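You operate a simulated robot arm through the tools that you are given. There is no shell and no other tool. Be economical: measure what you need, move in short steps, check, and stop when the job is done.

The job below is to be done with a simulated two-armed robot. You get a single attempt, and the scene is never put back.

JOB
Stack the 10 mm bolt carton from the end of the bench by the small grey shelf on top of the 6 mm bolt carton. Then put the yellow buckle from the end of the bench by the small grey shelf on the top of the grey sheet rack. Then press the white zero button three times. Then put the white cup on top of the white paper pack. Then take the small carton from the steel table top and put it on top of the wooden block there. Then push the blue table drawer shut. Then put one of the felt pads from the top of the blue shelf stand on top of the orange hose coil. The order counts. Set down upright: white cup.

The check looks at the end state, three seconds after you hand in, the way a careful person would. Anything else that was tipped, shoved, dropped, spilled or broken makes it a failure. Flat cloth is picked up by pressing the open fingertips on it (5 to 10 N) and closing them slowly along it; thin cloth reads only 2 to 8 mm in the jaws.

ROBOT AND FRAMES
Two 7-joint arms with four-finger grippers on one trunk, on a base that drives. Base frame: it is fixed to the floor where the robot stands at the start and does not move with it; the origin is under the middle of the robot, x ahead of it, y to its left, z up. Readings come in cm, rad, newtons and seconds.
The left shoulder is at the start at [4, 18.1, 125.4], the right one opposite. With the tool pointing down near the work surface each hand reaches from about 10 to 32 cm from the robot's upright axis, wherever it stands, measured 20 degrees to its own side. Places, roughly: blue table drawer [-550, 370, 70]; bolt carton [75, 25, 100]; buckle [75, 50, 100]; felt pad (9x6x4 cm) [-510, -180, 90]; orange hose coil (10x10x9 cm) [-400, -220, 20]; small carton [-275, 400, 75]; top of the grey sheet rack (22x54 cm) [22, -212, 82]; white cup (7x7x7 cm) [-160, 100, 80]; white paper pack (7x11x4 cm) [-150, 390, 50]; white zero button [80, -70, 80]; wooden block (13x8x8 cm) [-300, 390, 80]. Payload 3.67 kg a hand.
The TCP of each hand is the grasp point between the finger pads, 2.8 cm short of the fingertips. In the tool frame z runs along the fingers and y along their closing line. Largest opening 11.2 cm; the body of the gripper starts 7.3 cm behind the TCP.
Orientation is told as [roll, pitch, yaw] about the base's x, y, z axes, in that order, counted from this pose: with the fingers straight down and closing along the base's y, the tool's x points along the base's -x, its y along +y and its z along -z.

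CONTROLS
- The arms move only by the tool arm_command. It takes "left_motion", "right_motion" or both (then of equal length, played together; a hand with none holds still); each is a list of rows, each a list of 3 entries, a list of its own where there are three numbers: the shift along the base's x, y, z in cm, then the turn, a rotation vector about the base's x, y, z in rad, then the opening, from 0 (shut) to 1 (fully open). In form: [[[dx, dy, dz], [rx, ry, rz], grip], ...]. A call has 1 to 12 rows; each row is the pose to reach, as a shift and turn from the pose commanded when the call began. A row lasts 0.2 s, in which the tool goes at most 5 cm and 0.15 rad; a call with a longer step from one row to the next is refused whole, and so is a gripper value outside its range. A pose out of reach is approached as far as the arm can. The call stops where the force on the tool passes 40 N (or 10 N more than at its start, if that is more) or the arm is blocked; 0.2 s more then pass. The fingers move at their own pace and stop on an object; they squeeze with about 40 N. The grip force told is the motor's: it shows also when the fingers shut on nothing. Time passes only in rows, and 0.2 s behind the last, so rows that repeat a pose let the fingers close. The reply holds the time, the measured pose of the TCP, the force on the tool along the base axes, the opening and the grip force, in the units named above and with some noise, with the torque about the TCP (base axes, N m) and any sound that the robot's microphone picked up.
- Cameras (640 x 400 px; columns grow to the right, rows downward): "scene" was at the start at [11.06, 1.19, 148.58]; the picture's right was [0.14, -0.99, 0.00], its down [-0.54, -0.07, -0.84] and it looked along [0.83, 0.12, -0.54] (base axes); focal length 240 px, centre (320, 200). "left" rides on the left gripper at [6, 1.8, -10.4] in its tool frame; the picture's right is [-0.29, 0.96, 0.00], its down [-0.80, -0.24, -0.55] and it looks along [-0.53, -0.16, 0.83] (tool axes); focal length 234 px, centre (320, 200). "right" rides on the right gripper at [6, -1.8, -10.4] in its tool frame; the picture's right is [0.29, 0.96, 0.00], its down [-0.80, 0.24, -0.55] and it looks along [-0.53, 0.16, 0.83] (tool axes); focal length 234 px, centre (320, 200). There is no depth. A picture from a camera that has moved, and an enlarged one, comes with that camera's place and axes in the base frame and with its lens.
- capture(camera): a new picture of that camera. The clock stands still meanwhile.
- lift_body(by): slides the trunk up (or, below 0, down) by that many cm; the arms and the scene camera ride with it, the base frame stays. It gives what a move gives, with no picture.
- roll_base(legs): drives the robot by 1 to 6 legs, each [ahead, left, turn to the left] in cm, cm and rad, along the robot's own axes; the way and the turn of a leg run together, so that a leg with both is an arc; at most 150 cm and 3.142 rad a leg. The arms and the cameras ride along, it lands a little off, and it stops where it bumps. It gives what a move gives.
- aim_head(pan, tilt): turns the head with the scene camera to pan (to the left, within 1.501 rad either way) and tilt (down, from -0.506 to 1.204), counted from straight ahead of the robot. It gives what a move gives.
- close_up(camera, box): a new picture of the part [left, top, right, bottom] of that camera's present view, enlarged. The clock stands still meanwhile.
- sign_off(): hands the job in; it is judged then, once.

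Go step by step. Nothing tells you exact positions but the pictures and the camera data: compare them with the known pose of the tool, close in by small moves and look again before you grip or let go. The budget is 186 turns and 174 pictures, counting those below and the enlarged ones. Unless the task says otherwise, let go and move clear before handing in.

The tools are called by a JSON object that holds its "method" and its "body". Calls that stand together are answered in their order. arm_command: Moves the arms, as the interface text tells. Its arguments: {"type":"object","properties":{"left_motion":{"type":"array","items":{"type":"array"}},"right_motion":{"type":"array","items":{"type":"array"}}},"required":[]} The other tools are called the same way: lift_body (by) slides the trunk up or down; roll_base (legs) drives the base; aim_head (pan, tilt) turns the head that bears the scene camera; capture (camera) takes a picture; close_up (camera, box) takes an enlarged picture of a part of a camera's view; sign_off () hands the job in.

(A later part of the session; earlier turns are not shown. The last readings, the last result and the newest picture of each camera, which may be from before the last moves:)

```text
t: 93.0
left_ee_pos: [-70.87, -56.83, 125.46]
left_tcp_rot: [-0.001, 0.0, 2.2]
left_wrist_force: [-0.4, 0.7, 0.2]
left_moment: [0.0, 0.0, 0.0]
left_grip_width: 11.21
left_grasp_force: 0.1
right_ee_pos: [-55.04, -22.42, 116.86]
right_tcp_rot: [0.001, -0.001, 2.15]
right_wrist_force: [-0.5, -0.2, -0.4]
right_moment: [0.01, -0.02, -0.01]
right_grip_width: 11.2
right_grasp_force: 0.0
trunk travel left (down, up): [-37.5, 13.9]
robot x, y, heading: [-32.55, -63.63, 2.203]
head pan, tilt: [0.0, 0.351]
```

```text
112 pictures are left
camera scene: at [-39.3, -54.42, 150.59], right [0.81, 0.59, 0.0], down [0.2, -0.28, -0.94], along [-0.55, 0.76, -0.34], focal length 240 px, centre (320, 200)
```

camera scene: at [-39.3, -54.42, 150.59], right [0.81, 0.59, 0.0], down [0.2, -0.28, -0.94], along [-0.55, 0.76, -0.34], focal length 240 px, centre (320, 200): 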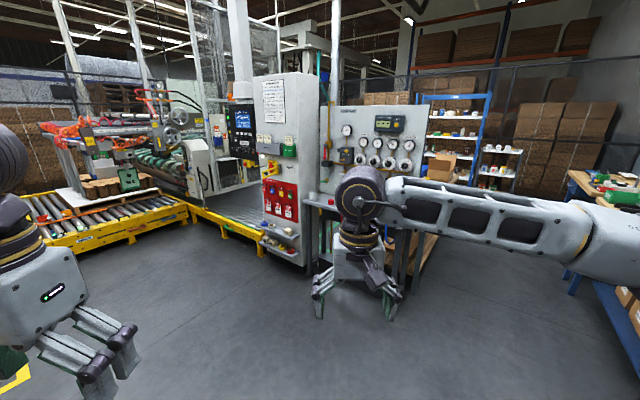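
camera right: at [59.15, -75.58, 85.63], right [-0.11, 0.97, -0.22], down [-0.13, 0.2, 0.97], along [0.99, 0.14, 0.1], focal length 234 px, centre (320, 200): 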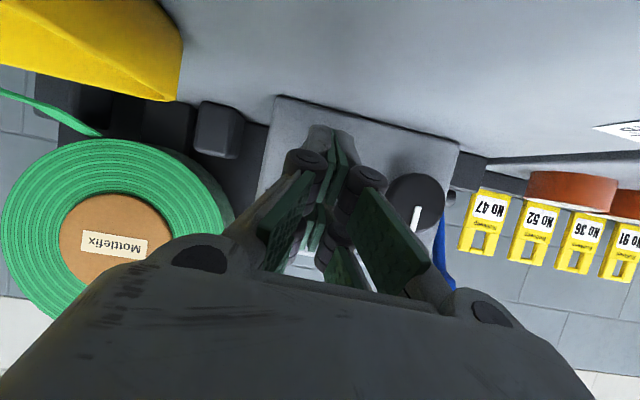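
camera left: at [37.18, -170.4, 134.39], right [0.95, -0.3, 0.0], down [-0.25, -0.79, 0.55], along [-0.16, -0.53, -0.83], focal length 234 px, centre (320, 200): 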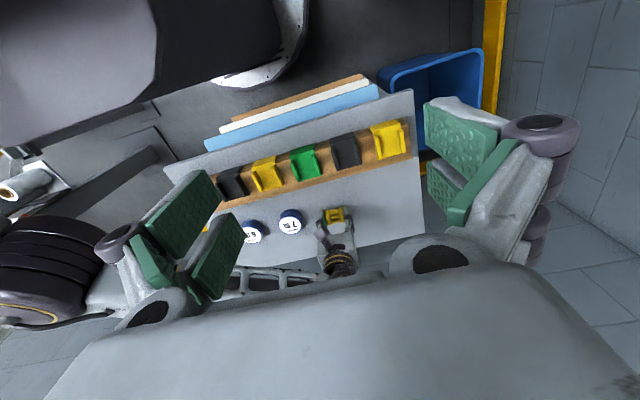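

{"method": "close_up", "body": {"camera": "scene", "box": [240, 90, 440, 215]}}

```text
3.20 times, centred on (340, 152) of scene
camera zoom: at [-39.3, -54.42, 150.59], right [0.81, 0.59, 0.0], down [0.2, -0.28, -0.94], along [-0.55, 0.76, -0.34], focal length 768 px, centre (256, 352)
```

zoom: 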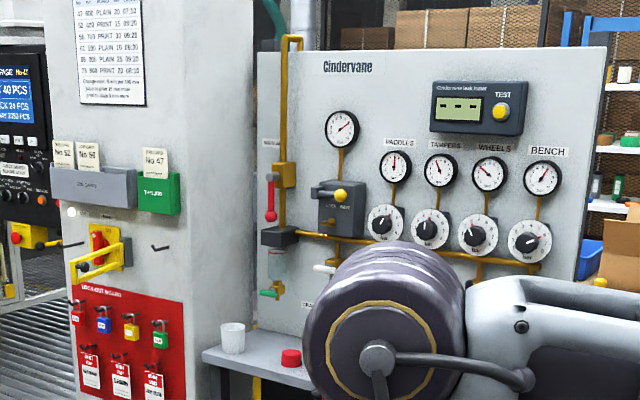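

The cup stands on the ledge of the gauge panel near [-165, 107], which faces -y. I tuck the right hand in, turn to face +y, and drive near.

{"method": "arm_command", "body": {"right_motion": [[[4, -0.5, 1.5], [0, 0, 0], 1], [[8, -1, 3], [0, 0, 0], 1], [[12, -1.5, 4.5], [0, 0, 0], 1], [[16, -2, 6], [0, 0, 0], 1], [[20, -2.5, 7.5], [0, 0, 0], 1], [[24, -3, 8.5], [0, 0, 0], 1], [[27, -3.2, 8.5], [0, 0, 0], 1]]}}

{"method": "roll_base", "body": {"legs": [[0, 0, -0.63], [98, 0, 0], [0, 115, 0]]}}

{"method": "aim_head", "body": {"pan": 0.1, "tilt": 0.6}}

{"method": "capture", "body": {"camera": "scene"}}

```text
t: 94.6
left_ee_pos: [-70.72, -56.87, 125.34]
left_tcp_rot: [0.001, 0.0, 2.204]
left_wrist_force: [-0.3, -0.8, 0.0]
left_moment: [0.06, 0.03, -0.01]
left_grip_width: 11.23
left_grasp_force: 0.1
right_ee_pos: [-27.67, -25.62, 125.33]
right_tcp_rot: [0.002, -0.001, 2.153]
right_wrist_force: [0.5, 0.0, 0.2]
right_moment: [0.03, -0.01, -0.01]
right_grip_width: 11.22
right_grasp_force: 0.1
trunk travel left (down, up): [-37.5, 13.9]
robot x, y, heading: [-33.35, -63.37, 2.204]
head pan, tilt: [0.0, 0.351]
```

```text
t: 107.4
left_ee_pos: [-174.89, 63.16, 125.24]
left_tcp_rot: [0.0, -0.001, 1.57]
left_wrist_force: [-0.3, -0.5, -0.1]
left_moment: [0.01, -0.01, 0.0]
left_grip_width: 11.2
left_grasp_force: 0.1
right_ee_pos: [-121.75, 63.03, 125.31]
right_tcp_rot: [0.001, 0.0, 1.52]
right_wrist_force: [0.8, 0.5, 0.1]
right_moment: [-0.01, 0.0, 0.0]
right_grip_width: 11.18
right_grasp_force: 0.1
trunk travel left (down, up): [-37.5, 13.9]
robot x, y, heading: [-148.28, 35.47, 1.572]
head pan, tilt: [0.0, 0.351]
```

```text
t: 108.2
left_ee_pos: [-174.92, 63.07, 125.36]
left_tcp_rot: [0.001, -0.001, 1.569]
left_wrist_force: [-0.2, 0.4, -0.2]
left_moment: [-0.01, 0.04, 0.01]
left_grip_width: 11.21
left_grasp_force: 0.0
right_ee_pos: [-121.88, 62.92, 125.25]
right_tcp_rot: [0.0, -0.001, 1.519]
right_wrist_force: [0.1, 0.1, -0.8]
right_moment: [-0.03, -0.04, 0.0]
right_grip_width: 11.18
right_grasp_force: 0.0
trunk travel left (down, up): [-37.5, 13.9]
robot x, y, heading: [-148.28, 35.16, 1.572]
head pan, tilt: [0.099, 0.6]
```

```text
110 pictures are left
camera scene: at [-148.82, 45.97, 148.33], right [1.0, 0.1, 0.0], down [0.06, -0.56, -0.83], along [-0.08, 0.82, -0.56], focal length 240 px, centre (320, 200)
```

scene: 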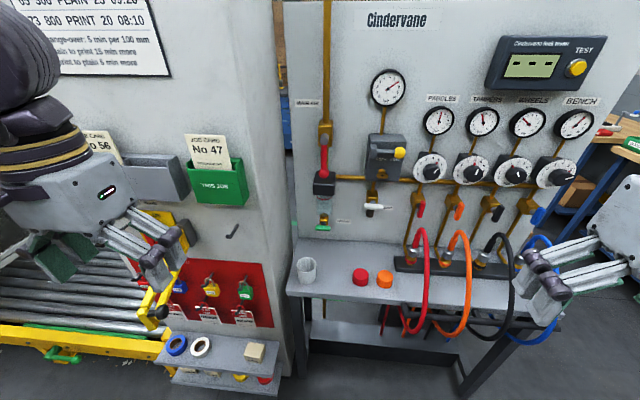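

The cup is at about [-159, 102], close to the cabinet. I bring the left hand above it with the jaws turned diagonally.

{"method": "arm_command", "body": {"left_motion": [[[4, 1, 0], [0, 0, -0.14], 1], [[8, 3, 0], [0, 0, -0.28], 1], [[12, 5, 0], [0, 0, -0.42], 1], [[15, 8, 0], [0, 0, -0.56], 1], [[15.9, 12.5, 0], [0, 0, -0.7], 1], [[15.9, 17, 0], [0, 0, -0.75], 1], [[15.9, 21.5, -1], [0, 0, -0.75], 1], [[15.9, 26, -3], [0, 0, -0.75], 1], [[15.9, 30.5, -5], [0, 0, -0.75], 1], [[15.9, 34.5, -7], [0, 0, -0.75], 1], [[15.9, 38, -9], [0, 0, -0.75], 1], [[15.9, 38, -9], [0, 0, -0.75], 1]]}}

{"method": "capture", "body": {"camera": "left"}}

{"method": "capture", "body": {"camera": "scene"}}

```text
t: 110.8
left_ee_pos: [-160.21, 94.66, 117.83]
left_tcp_rot: [0.02, -0.017, 0.814]
left_wrist_force: [-0.2, 0.2, -0.3]
left_moment: [0.0, -0.05, 0.02]
left_grip_width: 11.2
left_grasp_force: 0.0
left hand out of reach, approached as far as the arm can: row 9, 10, 11, 12
right_ee_pos: [-120.76, 61.58, 125.47]
right_tcp_rot: [0.011, -0.013, 1.516]
right_wrist_force: [0.7, -0.1, -0.1]
right_moment: [-0.01, 0.01, 0.03]
right_grip_width: 11.22
right_grasp_force: 0.0
trunk travel left (down, up): [-37.5, 13.9]
robot x, y, heading: [-147.8, 35.28, 1.568]
head pan, tilt: [0.099, 0.6]
```

```text
109 pictures are left
camera left: at [-165.48, 91.3, 128.14], right [-0.5, 0.87, 0.02], down [0.73, 0.4, 0.56], along [0.48, 0.3, -0.83], focal length 234 px, centre (320, 200)
```

left: 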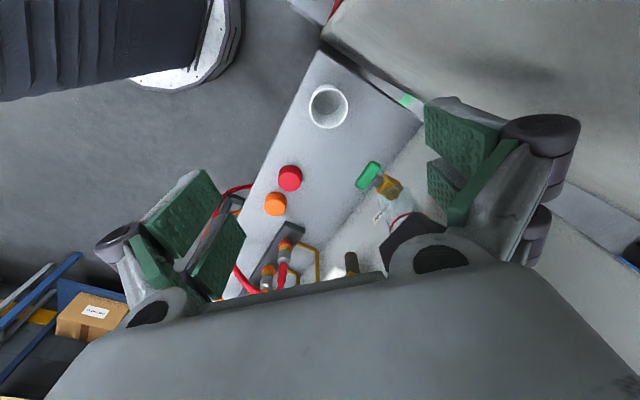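

```text
108 pictures are left
camera scene: at [-147.53, 44.31, 148.46], right [1.0, 0.1, -0.01], down [0.05, -0.55, -0.83], along [-0.09, 0.83, -0.55], focal length 240 px, centre (320, 200)
```

scene: 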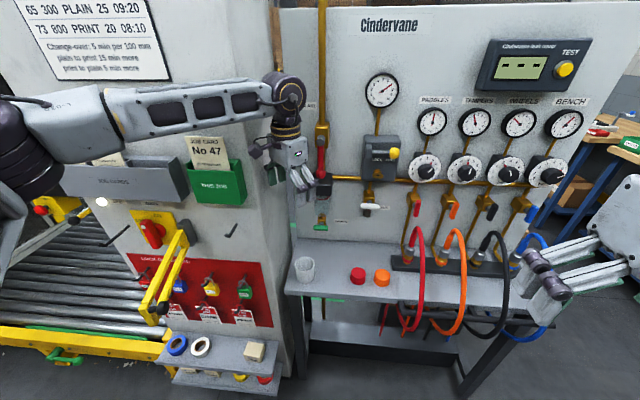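

The robot is leaning slightly, so the left forearm seems to be touching the cabinet; I draw the hand straight back and look.

{"method": "arm_command", "body": {"left_motion": [[[0, -4, 1], [0, 0, 0], 1], [[0, -8, 2], [0, 0, 0], 1], [[0, -12, 4], [0, 0, 0], 1], [[0, -16, 6], [0, 0, 0], 1], [[0, -20, 7], [0, 0, 0], 1], [[0, -24, 7], [0, 0, 0], 1]]}}

{"method": "capture", "body": {"camera": "scene"}}

```text
t: 112.2
left_ee_pos: [-161.64, 71.78, 123.53]
left_tcp_rot: [-0.001, -0.003, 0.819]
left_wrist_force: [-0.2, 0.5, 0.5]
left_moment: [0.01, -0.01, -0.02]
left_grip_width: 11.2
left_grasp_force: 0.1
right_ee_pos: [-121.9, 62.76, 125.48]
right_tcp_rot: [0.002, -0.003, 1.516]
right_wrist_force: [0.5, 0.1, 0.4]
right_moment: [0.03, -0.03, 0.02]
right_grip_width: 11.21
right_grasp_force: 0.0
trunk travel left (down, up): [-37.5, 13.9]
robot x, y, heading: [-148.1, 35.41, 1.572]
head pan, tilt: [0.099, 0.6]
```

```text
107 pictures are left
camera scene: at [-148.91, 45.74, 148.34], right [1.0, 0.1, 0.0], down [0.06, -0.56, -0.83], along [-0.08, 0.82, -0.56], focal length 240 px, centre (320, 200)
```

scene: 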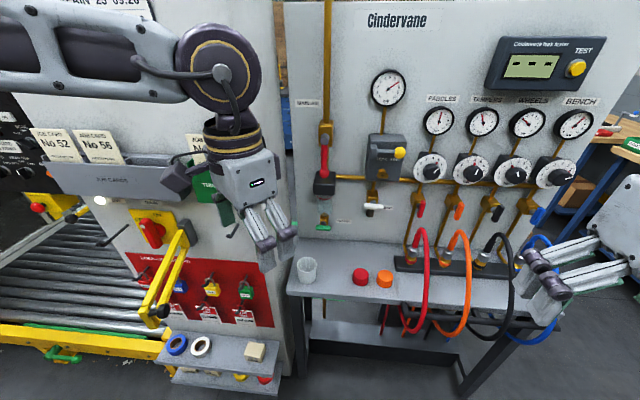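

Cards and cabinet are undisturbed. I'll use the right hand, which comes in from the free side; the left hand tucks back, and the base moves up 8 cm.

{"method": "arm_command", "body": {"left_motion": [[[-3, -3, 0], [0, 0, 0.14], 1], [[-6, -6, 0], [0, 0, 0.28], 1], [[-9, -9, 0.5], [0, 0, 0.42], 1], [[-12, -12, 1], [0, 0, 0.56], 1], [[-12, -14, 1.5], [0, 0, 0.7], 1], [[-12, -16, 1.5], [0, 0, 0.75], 1]]}}

{"method": "roll_base", "body": {"legs": [[8, 0, 0]]}}

{"method": "arm_command", "body": {"right_motion": [[[-3.4, 2.8, -1], [0, 0, 0.13], 1], [[-6.8, 5.6, -2], [0, 0, 0.27], 1], [[-10.2, 8.4, -3], [0, 0, 0.4], 1], [[-13.6, 11.2, -4], [0, 0, 0.53], 1], [[-17, 14, -5], [0, 0, 0.66], 1], [[-20.4, 16.8, -6], [0, 0, 0.8], 1], [[-23.8, 19.6, -7], [0, 0, 0.8], 1], [[-27.2, 22.4, -8], [0, 0, 0.8], 1], [[-30.6, 25.2, -9], [0, 0, 0.8], 1], [[-34, 28, -10], [0, 0, 0.8], 1], [[-37, 30.7, -11], [0, 0, 0.8], 1], [[-37, 30.7, -11], [0, 0, 0.8], 1]]}}

{"method": "capture", "body": {"camera": "right"}}

{"method": "capture", "body": {"camera": "scene"}}

```text
t: 113.6
left_ee_pos: [-173.52, 57.47, 126.63]
left_tcp_rot: [0.002, 0.0, 1.569]
left_wrist_force: [-0.4, 0.2, -0.6]
left_moment: [0.01, 0.0, 0.01]
left_grip_width: 11.21
left_grasp_force: 0.2
left hand out of reach, approached as far as the arm can: row 5, 6
right_ee_pos: [-121.81, 63.03, 125.36]
right_tcp_rot: [0.002, -0.002, 1.518]
right_wrist_force: [0.1, -0.1, -0.3]
right_moment: [0.04, 0.01, -0.03]
right_grip_width: 11.23
right_grasp_force: 0.0
trunk travel left (down, up): [-37.5, 13.9]
robot x, y, heading: [-147.88, 35.55, 1.571]
head pan, tilt: [0.099, 0.6]
```

```text
t: 114.6
left_ee_pos: [-173.58, 65.26, 126.83]
left_tcp_rot: [0.001, -0.002, 1.57]
left_wrist_force: [-1.4, 0.7, -0.3]
left_moment: [0.02, -0.01, -0.01]
left_grip_width: 11.21
left_grasp_force: 0.0
right_ee_pos: [-121.76, 70.84, 125.29]
right_tcp_rot: [0.003, -0.003, 1.518]
right_wrist_force: [0.1, 0.5, -0.6]
right_moment: [0.01, 0.02, 0.01]
right_grip_width: 11.22
right_grasp_force: 0.1
trunk travel left (down, up): [-37.5, 13.9]
robot x, y, heading: [-147.74, 43.14, 1.566]
head pan, tilt: [0.099, 0.6]
```

```text
t: 117.2
left_ee_pos: [-173.45, 65.39, 126.87]
left_tcp_rot: [0.0, -0.001, 1.57]
left_wrist_force: [0.9, 0.3, -0.6]
left_moment: [-0.01, 0.02, 0.0]
left_grip_width: 11.21
left_grasp_force: 0.2
right_ee_pos: [-158.81, 101.54, 114.31]
right_tcp_rot: [0.001, -0.002, 2.319]
right_wrist_force: [-3.0, -4.3, 2.4]
right_moment: [0.22, -0.17, 0.03]
right_grip_width: 11.18
right_grasp_force: 0.1
trunk travel left (down, up): [-37.5, 13.9]
robot x, y, heading: [-147.93, 43.21, 1.571]
head pan, tilt: [0.099, 0.6]
```

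```text
106 pictures are left
camera right: at [-153.47, 98.42, 124.65], right [-0.51, -0.86, 0.0], down [-0.72, 0.42, 0.56], along [-0.48, 0.28, -0.83], focal length 234 px, centre (320, 200)
```

right: 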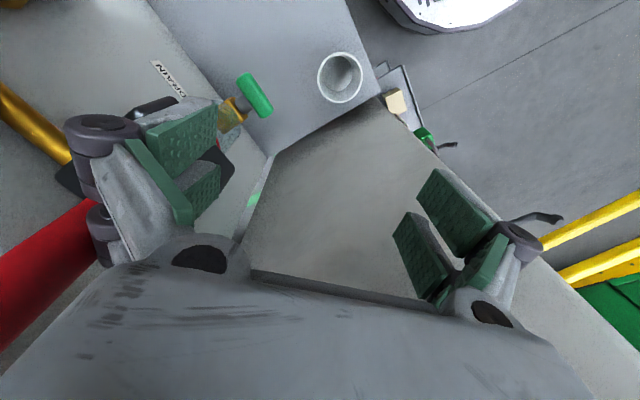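

```text
105 pictures are left
camera scene: at [-148.77, 53.84, 148.33], right [1.0, 0.1, 0.0], down [0.06, -0.56, -0.83], along [-0.08, 0.82, -0.56], focal length 240 px, centre (320, 200)
```

scene: 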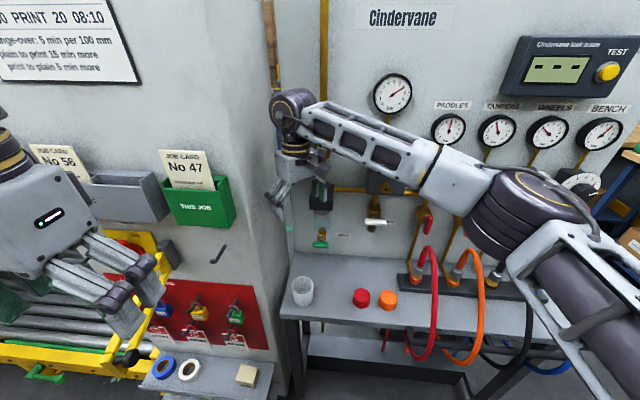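

A small force on the right hand: a finger touches the valve group. I draw back toward me and look more exactly at the cup.

{"method": "arm_command", "body": {"right_motion": [[[0, -3, 0], [0, 0, 0], 1], [[0, -6, 0], [0, 0, 0], 1], [[0, -6, 0], [0, 0, 0], 1]]}}

{"method": "close_up", "body": {"camera": "scene", "box": [262, 160, 358, 220]}}

{"method": "close_up", "body": {"camera": "scene", "box": [262, 260, 358, 320]}}

{"method": "capture", "body": {"camera": "right"}}

```text
t: 118.0
left_ee_pos: [-173.41, 65.48, 126.83]
left_tcp_rot: [0.0, 0.0, 1.568]
left_wrist_force: [-1.1, 0.0, 0.0]
left_moment: [-0.01, -0.03, 0.0]
left_grip_width: 11.2
left_grasp_force: 0.0
right_ee_pos: [-158.64, 95.69, 114.3]
right_tcp_rot: [0.0, 0.0, 2.318]
right_wrist_force: [0.2, 0.1, -1.4]
right_moment: [0.02, -0.01, 0.0]
right_grip_width: 11.19
right_grasp_force: 0.0
trunk travel left (down, up): [-37.5, 13.9]
robot x, y, heading: [-148.04, 43.15, 1.569]
head pan, tilt: [0.099, 0.6]
```

```text
6.67 times, centred on (310, 190) of scene
camera zoom: at [-148.84, 54.0, 148.31], right [1.0, 0.1, 0.0], down [0.06, -0.56, -0.82], along [-0.08, 0.82, -0.57], focal length 1600 px, centre (387, 267)
```

zoom: 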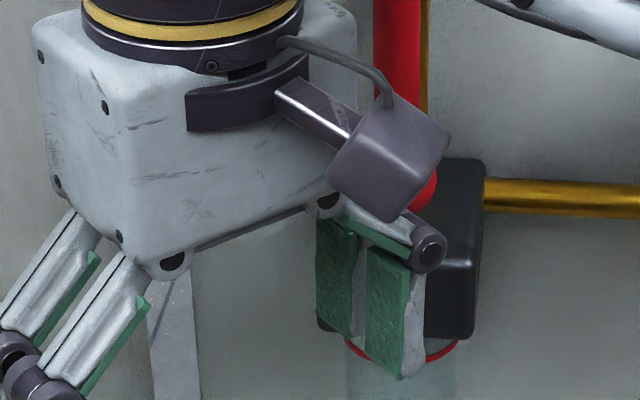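

```text
6.67 times, centred on (310, 290) of scene
camera zoom: at [-148.84, 54.0, 148.31], right [1.0, 0.1, 0.0], down [0.06, -0.56, -0.82], along [-0.08, 0.82, -0.57], focal length 1600 px, centre (387, -400)
```

zoom: 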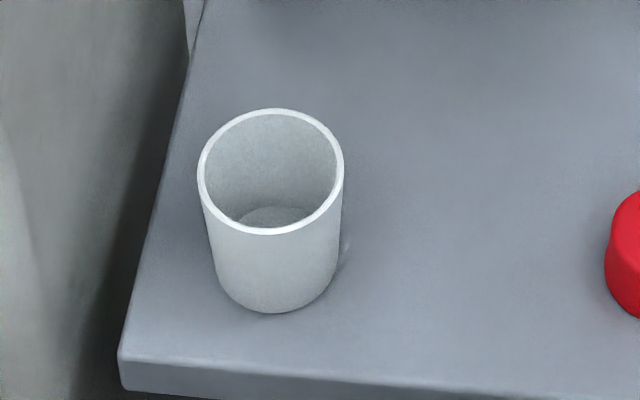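

```text
102 pictures are left
camera right: at [-153.44, 92.6, 124.66], right [-0.51, -0.86, 0.0], down [-0.72, 0.42, 0.55], along [-0.48, 0.28, -0.83], focal length 234 px, centre (320, 200)
```

right: 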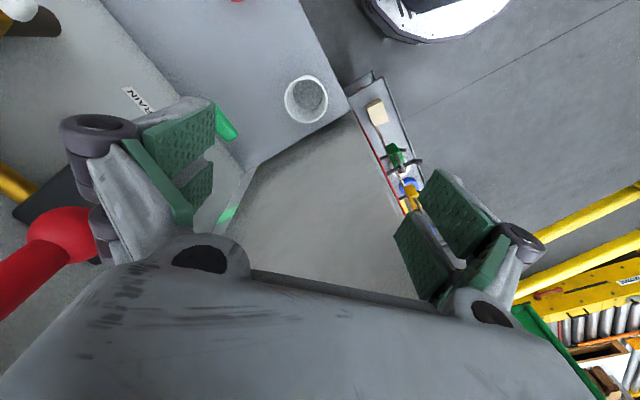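

Cup rim centre measured [-158.4, 98.0, 86.3], diameter about 6.7. I turn slightly, narrow the jaws a bit, and come down above it.

{"method": "arm_command", "body": {"right_motion": [[[0, 0.5, -4], [0, 0, -0.13], 0.88], [[0.2, 1, -8], [0, 0, -0.25], 0.88], [[0.2, 1.5, -12], [0, 0, -0.25], 0.88], [[0.2, 2, -16], [0, 0, -0.25], 0.88], [[0.2, 2.3, -20], [0, 0, -0.25], 0.88], [[0.2, 2.3, -22.5], [0, 0, -0.25], 0.88], [[0.2, 2.3, -22.5], [0, 0, -0.25], 0.88]]}}

{"method": "capture", "body": {"camera": "right"}}

{"method": "close_up", "body": {"camera": "scene", "box": [250, 220, 370, 295]}}

```text
t: 119.6
left_ee_pos: [-173.47, 65.45, 126.73]
left_tcp_rot: [0.0, 0.001, 1.568]
left_wrist_force: [0.1, 0.9, 0.2]
left_moment: [0.0, 0.01, 0.0]
left_grip_width: 11.18
left_grasp_force: 0.2
right_ee_pos: [-158.58, 97.99, 91.73]
right_tcp_rot: [0.0, -0.003, 2.067]
right_wrist_force: [-0.2, 0.5, 0.3]
right_moment: [0.0, -0.01, -0.02]
right_grip_width: 9.82
right_grasp_force: 0.0
trunk travel left (down, up): [-37.5, 13.9]
robot x, y, heading: [-148.11, 43.05, 1.567]
head pan, tilt: [0.099, 0.6]
```

```text
101 pictures are left
camera right: at [-154.24, 93.6, 102.04], right [-0.7, -0.71, 0.0], down [-0.59, 0.59, 0.56], along [-0.39, 0.39, -0.83], focal length 234 px, centre (320, 200)
```

right: 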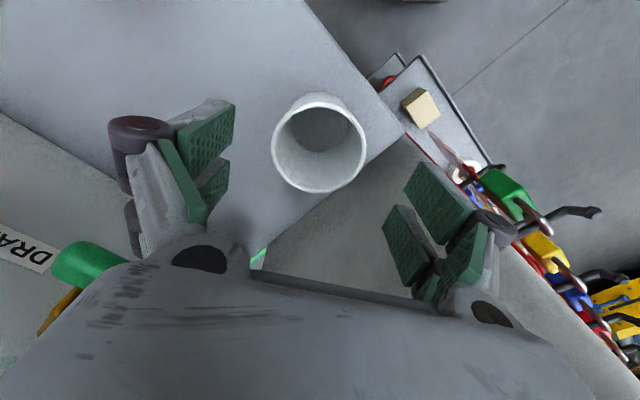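

```text
5.33 times, centred on (310, 258) of scene
camera zoom: at [-148.8, 53.9, 148.32], right [1.0, 0.1, 0.0], down [0.06, -0.56, -0.82], along [-0.08, 0.82, -0.57], focal length 1280 px, centre (373, -107)
```

zoom: 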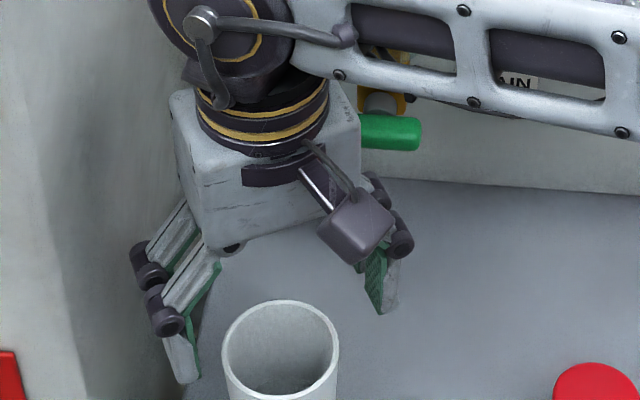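

Centred. I go down to z 83 and close.

{"method": "arm_command", "body": {"right_motion": [[[0.15, -0.1, -4], [0, 0, 0], 0.88], [[0.15, -0.1, -8], [0, 0, 0], 0.88], [[0.15, -0.1, -8.7], [0, 0, 0], 0.88], [[0.15, -0.1, -8.7], [0, 0, 0], 0.6], [[0.15, -0.1, -8.7], [0, 0, 0], 0.5], [[0.15, -0.1, -8.7], [0, 0, 0], 0.5]]}}

{"method": "capture", "body": {"camera": "right"}}

```text
t: 121.0
left_ee_pos: [-173.48, 65.4, 126.77]
left_tcp_rot: [-0.001, 0.0, 1.57]
left_wrist_force: [-0.3, 0.0, 0.2]
left_moment: [0.01, -0.03, -0.02]
left_grip_width: 11.19
left_grasp_force: 0.0
right_ee_pos: [-158.39, 97.87, 83.17]
right_tcp_rot: [-0.002, -0.001, 2.069]
right_wrist_force: [-0.3, -0.2, 0.5]
right_moment: [-0.04, -0.01, -0.01]
right_grip_width: 5.85
right_grasp_force: 40.1
trunk travel left (down, up): [-37.5, 13.9]
robot x, y, heading: [-148.22, 43.1, 1.57]
head pan, tilt: [0.099, 0.6]
```

```text
99 pictures are left
camera right: at [-154.09, 93.53, 93.48], right [-0.7, -0.71, 0.0], down [-0.59, 0.59, 0.55], along [-0.39, 0.39, -0.83], focal length 234 px, centre (320, 200)
```

right: 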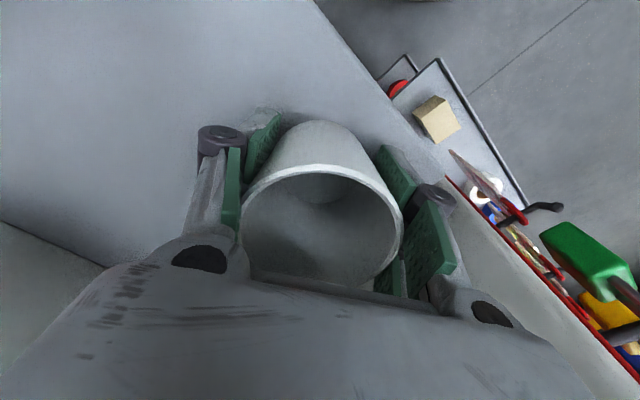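

Cup gripped (5.85 cm at mid height). I lift it and draw back.

{"method": "arm_command", "body": {"right_motion": [[[0, 0, 2], [0, 0, 0], 0.5], [[0, -0.5, 5], [0, 0, 0], 0.5], [[0, -2, 9], [0, 0, 0], 0.5], [[0, -3.5, 13], [0, 0, 0], 0.5], [[0, -5, 17], [0, 0, 0], 0.5], [[1, -8, 20], [0, 0, 0], 0.5], [[2, -11, 23], [0, 0, 0], 0.5], [[4, -15, 25], [0, 0, 0], 0.5], [[6, -19, 25], [0, 0, 0], 0.5], [[8, -23, 25], [0, 0, 0], 0.5]]}}

{"method": "roll_base", "body": {"legs": [[-30, 0, 0]]}}

{"method": "aim_head", "body": {"pan": 0.0, "tilt": 0.4}}

{"method": "capture", "body": {"camera": "scene"}}

```text
t: 123.2
left_ee_pos: [-173.47, 65.27, 126.88]
left_tcp_rot: [0.001, -0.002, 1.57]
left_wrist_force: [-0.2, 0.5, 0.0]
left_moment: [0.02, -0.01, 0.0]
left_grip_width: 11.2
left_grasp_force: 0.0
right_ee_pos: [-150.38, 74.74, 108.07]
right_tcp_rot: [0.003, -0.002, 2.068]
right_wrist_force: [0.2, -0.5, -0.1]
right_moment: [0.06, 0.0, -0.02]
right_grip_width: 5.81
right_grasp_force: 39.9
trunk travel left (down, up): [-37.5, 13.9]
robot x, y, heading: [-148.15, 43.09, 1.574]
head pan, tilt: [0.099, 0.6]
```

```text
t: 125.3
left_ee_pos: [-173.6, 35.12, 126.87]
left_tcp_rot: [-0.001, 0.0, 1.57]
left_wrist_force: [-0.5, -0.2, 0.8]
left_moment: [0.03, 0.01, -0.02]
left_grip_width: 11.2
left_grasp_force: 0.0
right_ee_pos: [-150.41, 44.63, 108.02]
right_tcp_rot: [0.003, 0.0, 2.069]
right_wrist_force: [0.3, -0.2, -0.9]
right_moment: [-0.01, 0.01, -0.01]
right_grip_width: 5.81
right_grasp_force: 39.8
trunk travel left (down, up): [-37.5, 13.9]
robot x, y, heading: [-148.07, 12.62, 1.572]
head pan, tilt: [0.099, 0.6]
```

```text
t: 126.1
left_ee_pos: [-173.55, 34.78, 126.76]
left_tcp_rot: [0.001, 0.001, 1.57]
left_wrist_force: [0.8, -0.2, -0.3]
left_moment: [0.02, -0.02, 0.0]
left_grip_width: 11.19
left_grasp_force: 0.2
right_ee_pos: [-150.47, 44.46, 108.04]
right_tcp_rot: [-0.001, -0.003, 2.07]
right_wrist_force: [0.5, 0.3, -0.6]
right_moment: [0.02, -0.03, -0.01]
right_grip_width: 5.85
right_grasp_force: 39.4
trunk travel left (down, up): [-37.5, 13.9]
robot x, y, heading: [-148.0, 12.82, 1.571]
head pan, tilt: [0.0, 0.4]
```

```text
98 pictures are left
camera scene: at [-147.94, 23.94, 150.15], right [1.0, 0.0, 0.0], down [0.0, -0.39, -0.92], along [0.0, 0.92, -0.39], focal length 240 px, centre (320, 200)
```

scene: 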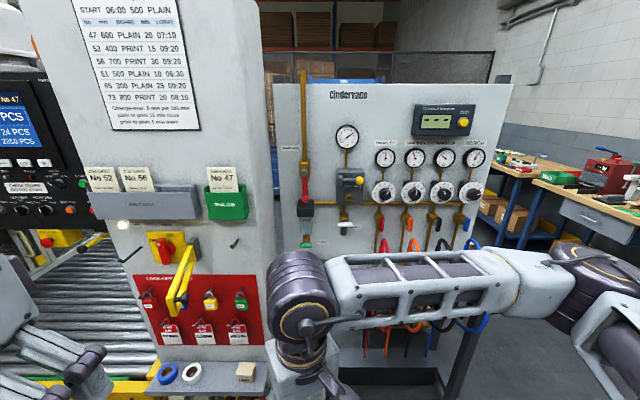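

Cup in hand. The paper pack is behind this panel, so I go round its right side through the aisle by the bench.

{"method": "roll_base", "body": {"legs": [[0, -122, 0]]}}

{"method": "aim_head", "body": {"pan": 0.2, "tilt": 0.35}}

{"method": "capture", "body": {"camera": "scene"}}

```text
t: 132.4
left_ee_pos: [-51.33, 35.21, 126.72]
left_tcp_rot: [0.001, -0.001, 1.571]
left_wrist_force: [-0.2, 0.6, -0.2]
left_moment: [-0.03, -0.01, 0.02]
left_grip_width: 11.22
left_grasp_force: 0.2
right_ee_pos: [-28.13, 44.85, 108.06]
right_tcp_rot: [-0.002, 0.0, 2.07]
right_wrist_force: [-1.1, 0.4, 0.0]
right_moment: [0.03, -0.03, -0.01]
right_grip_width: 5.81
right_grasp_force: 40.4
trunk travel left (down, up): [-37.5, 13.9]
robot x, y, heading: [-25.78, 13.31, 1.57]
head pan, tilt: [0.0, 0.4]
```

```text
t: 133.2
left_ee_pos: [-51.3, 35.21, 126.87]
left_tcp_rot: [0.001, -0.001, 1.574]
left_wrist_force: [-0.7, -0.2, 1.0]
left_moment: [0.0, 0.0, 0.02]
left_grip_width: 11.19
left_grasp_force: 0.1
right_ee_pos: [-28.22, 44.86, 108.09]
right_tcp_rot: [0.001, -0.001, 2.07]
right_wrist_force: [1.1, 0.7, -0.4]
right_moment: [0.02, 0.02, 0.01]
right_grip_width: 5.83
right_grasp_force: 39.5
trunk travel left (down, up): [-37.5, 13.9]
robot x, y, heading: [-25.64, 13.08, 1.57]
head pan, tilt: [0.201, 0.351]
```

```text
97 pictures are left
camera scene: at [-27.5, 24.1, 150.6], right [0.98, 0.2, 0.0], down [0.07, -0.34, -0.94], along [-0.19, 0.92, -0.34], focal length 240 px, centre (320, 200)
```

scene: 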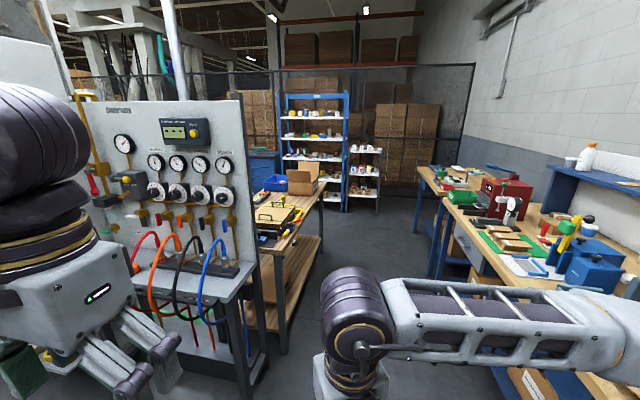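

The pack should be on the blue shelf unit at the far end. I drive up the aisle.

{"method": "roll_base", "body": {"legs": [[140, 0, 0], [130, 0, 0]]}}

{"method": "aim_head", "body": {"pan": 0.7, "tilt": 0.45}}

{"method": "capture", "body": {"camera": "scene"}}

```text
t: 137.9
left_ee_pos: [-51.9, 127.97, 127.04]
left_tcp_rot: [0.007, -0.018, 1.588]
left_wrist_force: [0.4, 0.1, 0.0]
left_moment: [0.01, 0.03, 0.0]
left_grip_width: 11.18
left_grasp_force: 0.1
right_ee_pos: [-29.01, 138.2, 108.35]
right_tcp_rot: [0.0, -0.007, 2.093]
right_wrist_force: [0.5, -0.1, -0.6]
right_moment: [-0.03, -0.01, 0.0]
right_grip_width: 5.79
right_grasp_force: 39.7
trunk travel left (down, up): [-37.5, 13.9]
robot x, y, heading: [-26.36, 107.5, 1.6]
head pan, tilt: [0.201, 0.351]
stopped in leg 1: the robot was blocked; the commanded pose is now the measured one
```

```text
t: 138.9
left_ee_pos: [-51.9, 127.76, 127.09]
left_tcp_rot: [0.009, -0.018, 1.587]
left_wrist_force: [0.3, 0.3, 0.1]
left_moment: [0.01, 0.02, -0.02]
left_grip_width: 11.21
left_grasp_force: 0.0
right_ee_pos: [-28.95, 138.07, 108.31]
right_tcp_rot: [-0.002, -0.01, 2.089]
right_wrist_force: [0.5, -0.2, -0.5]
right_moment: [-0.03, 0.02, 0.03]
right_grip_width: 5.82
right_grasp_force: 39.9
trunk travel left (down, up): [-37.5, 13.9]
robot x, y, heading: [-26.1, 107.21, 1.591]
head pan, tilt: [0.7, 0.45]
```

```text
96 pictures are left
camera scene: at [-31.84, 114.89, 149.78], right [0.75, 0.66, 0.0], down [0.28, -0.32, -0.9], along [-0.59, 0.68, -0.43], focal length 240 px, centre (320, 200)
```

scene: 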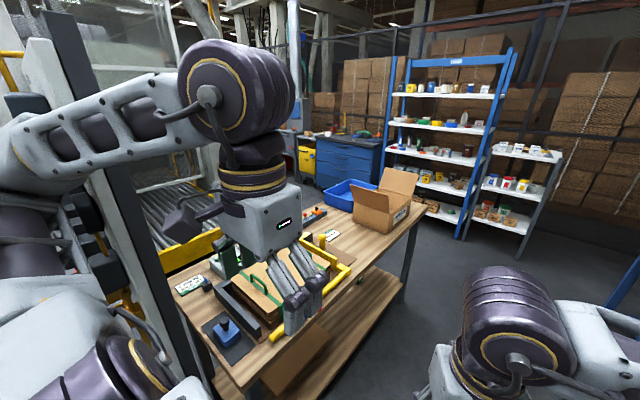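

The left elbow met the panel's edge. I back off, look, and shift right before going on.

{"method": "roll_base", "body": {"legs": [[-20, 0, -0.02], [0, -18, 0]]}}

{"method": "aim_head", "body": {"pan": 0.6, "tilt": 0.35}}

{"method": "capture", "body": {"camera": "scene"}}

```text
t: 141.6
left_ee_pos: [-33.83, 109.81, 126.69]
left_tcp_rot: [0.004, -0.005, 1.566]
left_wrist_force: [0.3, -0.7, -0.1]
left_moment: [0.04, 0.0, 0.01]
left_grip_width: 11.2
left_grasp_force: 0.1
right_ee_pos: [-10.6, 119.33, 107.91]
right_tcp_rot: [-0.001, 0.0, 2.071]
right_wrist_force: [0.1, -0.4, -0.4]
right_moment: [0.0, 0.01, -0.02]
right_grip_width: 5.81
right_grasp_force: 39.6
trunk travel left (down, up): [-37.5, 13.9]
robot x, y, heading: [-8.35, 87.54, 1.571]
head pan, tilt: [0.7, 0.45]
```

```text
t: 142.3
left_ee_pos: [-33.58, 109.69, 126.86]
left_tcp_rot: [0.006, -0.006, 1.568]
left_wrist_force: [-0.1, -0.3, -0.6]
left_moment: [0.05, -0.01, -0.01]
left_grip_width: 11.18
left_grasp_force: 0.1
right_ee_pos: [-10.48, 119.33, 107.99]
right_tcp_rot: [0.001, 0.0, 2.071]
right_wrist_force: [1.6, 0.3, 0.3]
right_moment: [-0.03, 0.03, 0.02]
right_grip_width: 5.8
right_grasp_force: 39.9
trunk travel left (down, up): [-37.5, 13.9]
robot x, y, heading: [-7.97, 87.73, 1.573]
head pan, tilt: [0.6, 0.351]
```

```text
95 pictures are left
camera scene: at [-13.21, 97.2, 150.6], right [0.82, 0.57, 0.0], down [0.19, -0.28, -0.94], along [-0.53, 0.77, -0.34], focal length 240 px, centre (320, 200)
```

scene: 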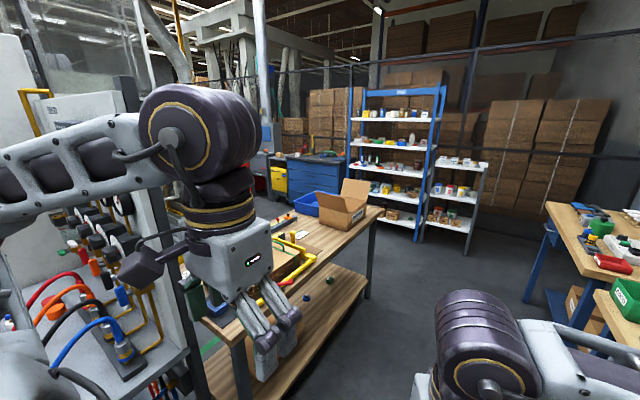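

{"method": "arm_command", "body": {"left_motion": [[[1, 4.5, 0], [0, 0, 0], 1], [[2, 9, 0], [0, 0, 0], 1], [[3, 13.5, 0], [0, 0, 0], 1], [[4, 18, 0], [0, 0, 0], 1], [[5, 22, 0], [0, 0, 0], 1], [[6, 26, 0], [0, 0, 0], 1], [[6, 30, 0], [0, 0, 0], 1]]}}

{"method": "roll_base", "body": {"legs": [[0, -8, 0], [60, 0, 0]]}}

{"method": "capture", "body": {"camera": "scene"}}

```text
t: 143.9
left_ee_pos: [-27.65, 139.9, 126.73]
left_tcp_rot: [0.004, -0.005, 1.568]
left_wrist_force: [0.2, 0.7, -0.1]
left_moment: [-0.01, 0.03, 0.0]
left_grip_width: 11.2
left_grasp_force: 0.0
right_ee_pos: [-10.57, 119.54, 107.86]
right_tcp_rot: [0.001, 0.003, 2.071]
right_wrist_force: [0.0, -0.4, -0.9]
right_moment: [-0.01, -0.04, -0.01]
right_grip_width: 5.8
right_grasp_force: 39.9
trunk travel left (down, up): [-37.5, 13.9]
robot x, y, heading: [-8.21, 87.7, 1.574]
head pan, tilt: [0.6, 0.351]
```

```text
t: 148.1
left_ee_pos: [-19.65, 200.1, 126.75]
left_tcp_rot: [0.005, -0.008, 1.568]
left_wrist_force: [-0.4, 0.0, -0.2]
left_moment: [-0.01, 0.01, -0.01]
left_grip_width: 11.22
left_grasp_force: 0.0
right_ee_pos: [-2.79, 179.7, 108.07]
right_tcp_rot: [0.004, 0.0, 2.069]
right_wrist_force: [0.8, 0.1, -0.1]
right_moment: [0.01, 0.0, -0.02]
right_grip_width: 5.8
right_grasp_force: 40.5
trunk travel left (down, up): [-37.5, 13.9]
robot x, y, heading: [-0.42, 147.97, 1.575]
head pan, tilt: [0.6, 0.351]
```

```text
94 pictures are left
camera scene: at [-5.45, 157.54, 150.6], right [0.82, 0.57, 0.0], down [0.19, -0.28, -0.94], along [-0.53, 0.77, -0.34], focal length 240 px, centre (320, 200)
```

scene: 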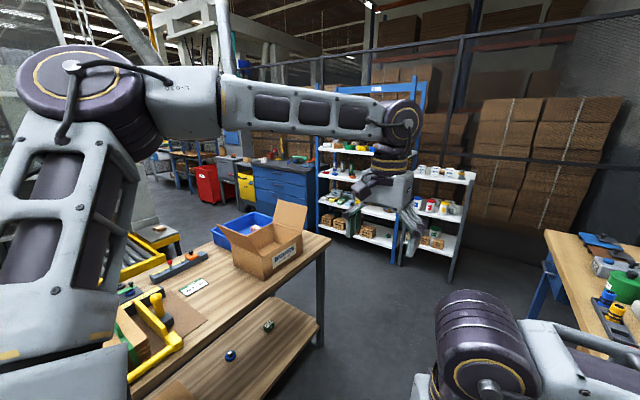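

Past the panel. On to the shelf area.

{"method": "roll_base", "body": {"legs": [[140, 0, 0]]}}

{"method": "aim_head", "body": {"pan": 1.0, "tilt": 0.5}}

{"method": "capture", "body": {"camera": "scene"}}

```text
t: 155.2
left_ee_pos: [-19.89, 339.76, 126.82]
left_tcp_rot: [0.003, -0.007, 1.565]
left_wrist_force: [-0.1, -0.2, 0.8]
left_moment: [0.0, -0.02, 0.0]
left_grip_width: 11.21
left_grasp_force: 0.1
right_ee_pos: [-2.89, 319.4, 108.0]
right_tcp_rot: [0.0, 0.001, 2.07]
right_wrist_force: [0.1, 0.1, -0.1]
right_moment: [-0.01, 0.01, 0.02]
right_grip_width: 5.77
right_grasp_force: 40.1
trunk travel left (down, up): [-37.5, 13.9]
robot x, y, heading: [-0.43, 287.66, 1.571]
head pan, tilt: [0.6, 0.351]
```

```text
t: 156.1
left_ee_pos: [-19.84, 339.83, 126.89]
left_tcp_rot: [0.005, -0.006, 1.567]
left_wrist_force: [-0.2, 0.4, -0.6]
left_moment: [0.0, -0.01, 0.0]
left_grip_width: 11.21
left_grasp_force: 0.0
right_ee_pos: [-2.88, 319.25, 107.9]
right_tcp_rot: [0.001, 0.001, 2.069]
right_wrist_force: [0.9, 1.0, -0.3]
right_moment: [0.01, 0.03, 0.01]
right_grip_width: 5.79
right_grasp_force: 40.2
trunk travel left (down, up): [-37.5, 13.9]
robot x, y, heading: [-0.51, 287.74, 1.567]
head pan, tilt: [1.0, 0.499]
```

```text
93 pictures are left
camera scene: at [-8.0, 294.47, 149.23], right [0.54, 0.84, 0.0], down [0.4, -0.26, -0.88], along [-0.74, 0.47, -0.48], focal length 240 px, centre (320, 200)
```

scene: 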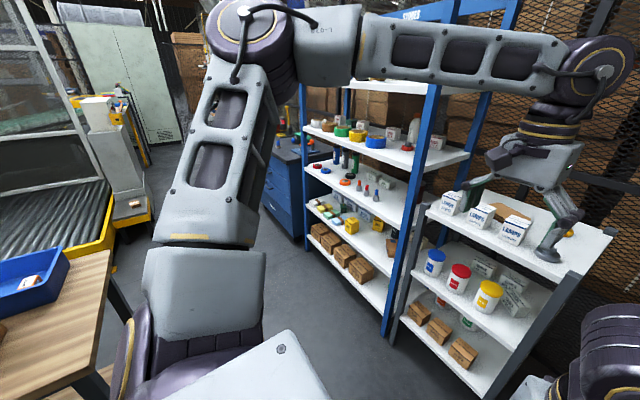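

{"method": "close_up", "body": {"camera": "scene", "box": [280, 110, 440, 210]}}

{"method": "close_up", "body": {"camera": "scene", "box": [290, 180, 430, 268]}}

```text
4.00 times, centred on (360, 160) of scene
camera zoom: at [-8.0, 294.47, 149.23], right [0.54, 0.84, 0.0], down [0.4, -0.26, -0.88], along [-0.74, 0.47, -0.48], focal length 960 px, centre (160, 360)
```

zoom: 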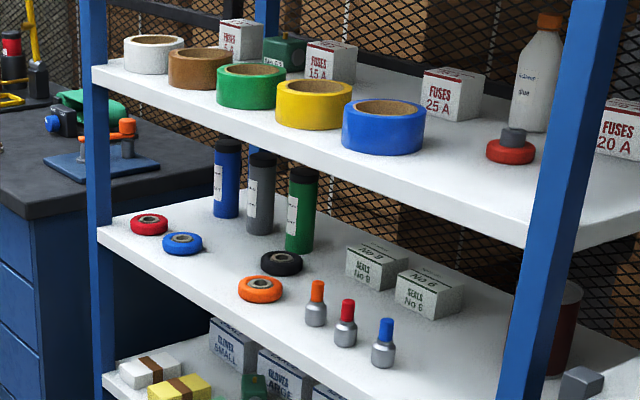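

```text
4.55 times, centred on (360, 224) of scene
camera zoom: at [-8.0, 294.47, 149.23], right [0.54, 0.84, 0.0], down [0.4, -0.26, -0.88], along [-0.74, 0.47, -0.48], focal length 1091 px, centre (138, 91)
```

zoom: 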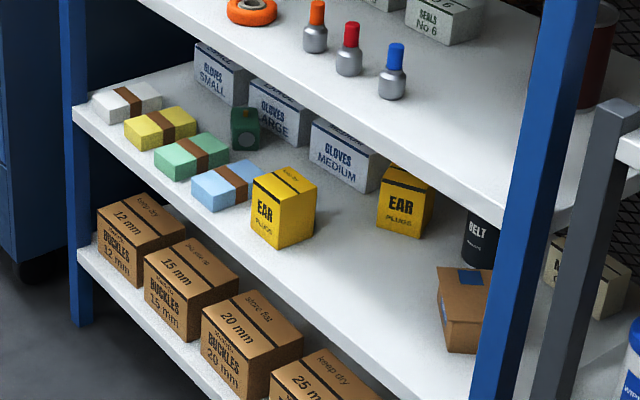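

The white pack is on the third shelf of the blue unit, near [-155.6, 386, 54], with a shelf about 25 cm above it, so the cup must be held with a forward-tilted hand. I'll set the cup down on the wooden table's edge and regrip it tilted.

{"method": "roll_base", "body": {"legs": [[0, 0, 1.57], [0, 45, 0]]}}

{"method": "aim_head", "body": {"pan": -0.1, "tilt": 0.7}}

{"method": "capture", "body": {"camera": "scene"}}

```text
t: 163.1
left_ee_pos: [-53.74, 223.86, 126.79]
left_tcp_rot: [0.004, -0.005, 3.118]
left_wrist_force: [0.1, 0.1, -0.5]
left_moment: [-0.02, 0.02, -0.01]
left_grip_width: 11.18
left_grasp_force: 0.0
right_ee_pos: [-33.12, 240.5, 107.95]
right_tcp_rot: [0.001, -0.001, -2.664]
right_wrist_force: [0.4, 0.3, 1.2]
right_moment: [0.02, 0.01, 0.02]
right_grip_width: 5.76
right_grasp_force: 40.1
trunk travel left (down, up): [-37.5, 13.9]
robot x, y, heading: [-1.43, 242.55, 3.123]
head pan, tilt: [1.0, 0.499]
```

```text
t: 164.4
left_ee_pos: [-53.83, 223.9, 126.82]
left_tcp_rot: [0.004, -0.007, 3.117]
left_wrist_force: [0.0, -0.8, -1.0]
left_moment: [-0.02, -0.03, 0.0]
left_grip_width: 11.18
left_grasp_force: 0.1
right_ee_pos: [-33.13, 240.48, 107.98]
right_tcp_rot: [0.001, 0.0, -2.663]
right_wrist_force: [-0.3, 0.1, -0.1]
right_moment: [-0.01, -0.03, -0.02]
right_grip_width: 5.77
right_grasp_force: 40.2
trunk travel left (down, up): [-37.5, 13.9]
robot x, y, heading: [-1.16, 242.15, 3.12]
head pan, tilt: [-0.099, 0.7]
```

```text
90 pictures are left
camera scene: at [-11.58, 243.25, 147.46], right [0.12, 0.99, 0.0], down [0.64, -0.08, -0.76], along [-0.76, 0.09, -0.64], focal length 240 px, centre (320, 200)
```

scene: 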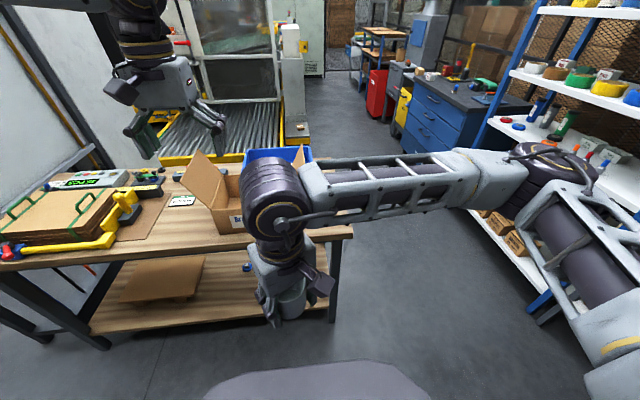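

I edge forward and bring the cup above the free corner of the wooden table, near [-75, 250].

{"method": "roll_base", "body": {"legs": [[15, 0, 0]]}}

{"method": "arm_command", "body": {"right_motion": [[[-4, 1.5, 0], [0, 0, -0.1], 0.5], [[-8, 3, 0], [0, 0, -0.2], 0.5], [[-12, 4.5, 0], [0, 0, -0.3], 0.5], [[-16, 6, 0], [0, 0, -0.4], 0.5], [[-20, 8, 0], [0, 0, -0.48], 0.5], [[-24, 9.5, 0], [0, 0, -0.48], 0.5], [[-26, 9.5, 0], [0, 0, -0.48], 0.5]]}}

{"method": "capture", "body": {"camera": "right"}}

{"method": "capture", "body": {"camera": "scene"}}

```text
t: 165.8
left_ee_pos: [-68.82, 224.39, 126.87]
left_tcp_rot: [0.004, -0.008, 3.116]
left_wrist_force: [0.0, -0.1, -0.3]
left_moment: [0.02, 0.02, 0.01]
left_grip_width: 11.24
left_grasp_force: 0.0
right_ee_pos: [-47.97, 240.86, 107.98]
right_tcp_rot: [-0.002, -0.001, -2.664]
right_wrist_force: [0.6, -0.3, -0.2]
right_moment: [0.01, 0.01, -0.01]
right_grip_width: 5.78
right_grasp_force: 40.3
trunk travel left (down, up): [-37.5, 13.9]
robot x, y, heading: [-16.2, 242.81, 3.12]
head pan, tilt: [-0.099, 0.7]
```

```text
t: 167.4
left_ee_pos: [-69.06, 224.3, 126.86]
left_tcp_rot: [0.004, -0.007, 3.117]
left_wrist_force: [0.9, 0.6, -1.0]
left_moment: [0.0, -0.05, 0.04]
left_grip_width: 11.18
left_grasp_force: 0.0
right_ee_pos: [-74.1, 250.38, 107.98]
right_tcp_rot: [0.001, -0.002, 3.139]
right_wrist_force: [0.3, 0.1, -1.3]
right_moment: [0.0, -0.03, 0.03]
right_grip_width: 5.72
right_grasp_force: 39.9
trunk travel left (down, up): [-37.5, 13.9]
robot x, y, heading: [-16.35, 242.71, 3.123]
head pan, tilt: [-0.099, 0.7]
```

```text
89 pictures are left
camera right: at [-68.27, 252.26, 118.35], right [0.29, -0.96, 0.0], down [-0.8, -0.24, 0.55], along [-0.53, -0.16, -0.83], focal length 234 px, centre (320, 200)
```

right: 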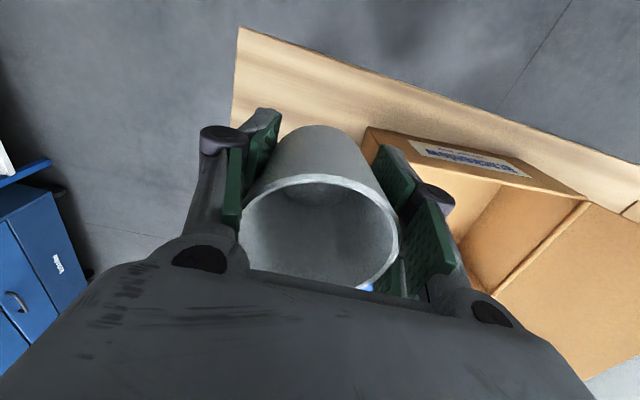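

```text
88 pictures are left
camera scene: at [-26.63, 243.54, 147.46], right [0.12, 0.99, 0.0], down [0.64, -0.08, -0.76], along [-0.76, 0.09, -0.64], focal length 240 px, centre (320, 200)
```

scene: 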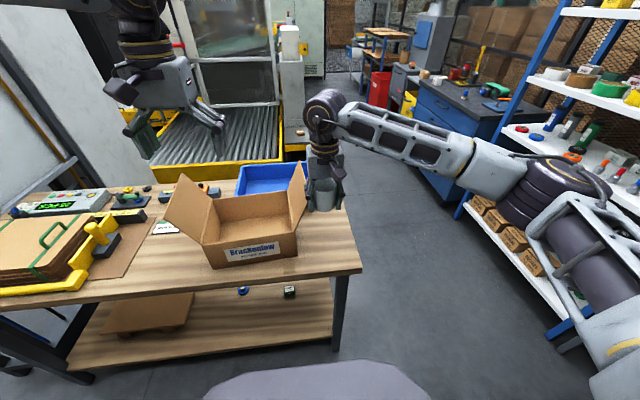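

Table top is near z 80 with its corner at [-69.5, 262.5]; I set the cup at [-74, 255], clear of the carton.

{"method": "arm_command", "body": {"right_motion": [[[0, 2.5, 0], [0, 0, 0], 0.5], [[0, 4.6, -2], [0, 0, 0], 0.5], [[0, 4.6, -6], [0, 0, 0], 0.5], [[0, 4.6, -10], [0, 0, 0], 0.5], [[0, 4.6, -14], [0, 0, 0], 0.5], [[0, 4.6, -18], [0, 0, 0], 0.5], [[0, 4.6, -20], [0, 0, 0], 0.5], [[0, 4.6, -20], [0, 0, 0], 0.5]]}}

{"method": "close_up", "body": {"camera": "scene", "box": [260, 180, 400, 268]}}

```text
t: 169.2
left_ee_pos: [-68.91, 224.31, 126.83]
left_tcp_rot: [0.003, -0.007, 3.117]
left_wrist_force: [0.1, -0.5, -0.4]
left_moment: [-0.05, -0.01, 0.02]
left_grip_width: 11.2
left_grasp_force: 0.0
right_ee_pos: [-74.13, 254.98, 87.96]
right_tcp_rot: [0.002, 0.0, 3.141]
right_wrist_force: [-1.0, -0.5, 0.9]
right_moment: [-0.01, -0.01, 0.0]
right_grip_width: 5.77
right_grasp_force: 40.0
trunk travel left (down, up): [-37.5, 13.9]
robot x, y, heading: [-16.0, 243.07, 3.116]
head pan, tilt: [-0.099, 0.7]
```

```text
4.55 times, centred on (330, 224) of scene
camera zoom: at [-26.62, 243.58, 147.46], right [0.12, 0.99, 0.0], down [0.64, -0.08, -0.76], along [-0.76, 0.09, -0.64], focal length 1091 px, centre (274, 91)
```

zoom: 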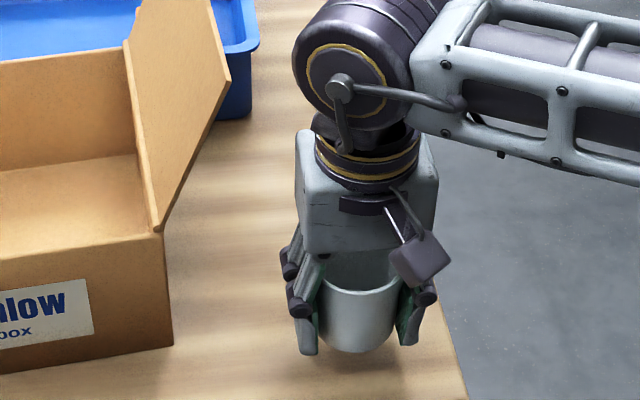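

Clear. I lower slowly until the cup touches.

{"method": "arm_command", "body": {"right_motion": [[[0, 0, -1.5], [0, 0, 0], 0.5], [[0, 0, -2.2], [0, 0, 0], 0.5], [[0, 0, -2.7], [0, 0, 0], 0.5], [[0, 0, -3.1], [0, 0, 0], 0.5], [[0, 0, -3.1], [0, 0, 0], 0.5]]}}

```text
t: 170.4
left_ee_pos: [-68.91, 224.34, 126.96]
left_tcp_rot: [0.004, -0.006, 3.118]
left_wrist_force: [0.5, -0.3, -0.5]
left_moment: [-0.01, 0.0, 0.01]
left_grip_width: 11.22
left_grasp_force: 0.1
right_ee_pos: [-74.15, 254.86, 85.04]
right_tcp_rot: [0.002, -0.002, 3.138]
right_wrist_force: [-0.8, 0.3, 6.1]
right_moment: [-0.01, 0.18, 0.0]
right_grip_width: 5.74
right_grasp_force: 39.9
trunk travel left (down, up): [-37.5, 13.9]
robot x, y, heading: [-16.55, 242.61, 3.122]
head pan, tilt: [-0.099, 0.7]
```

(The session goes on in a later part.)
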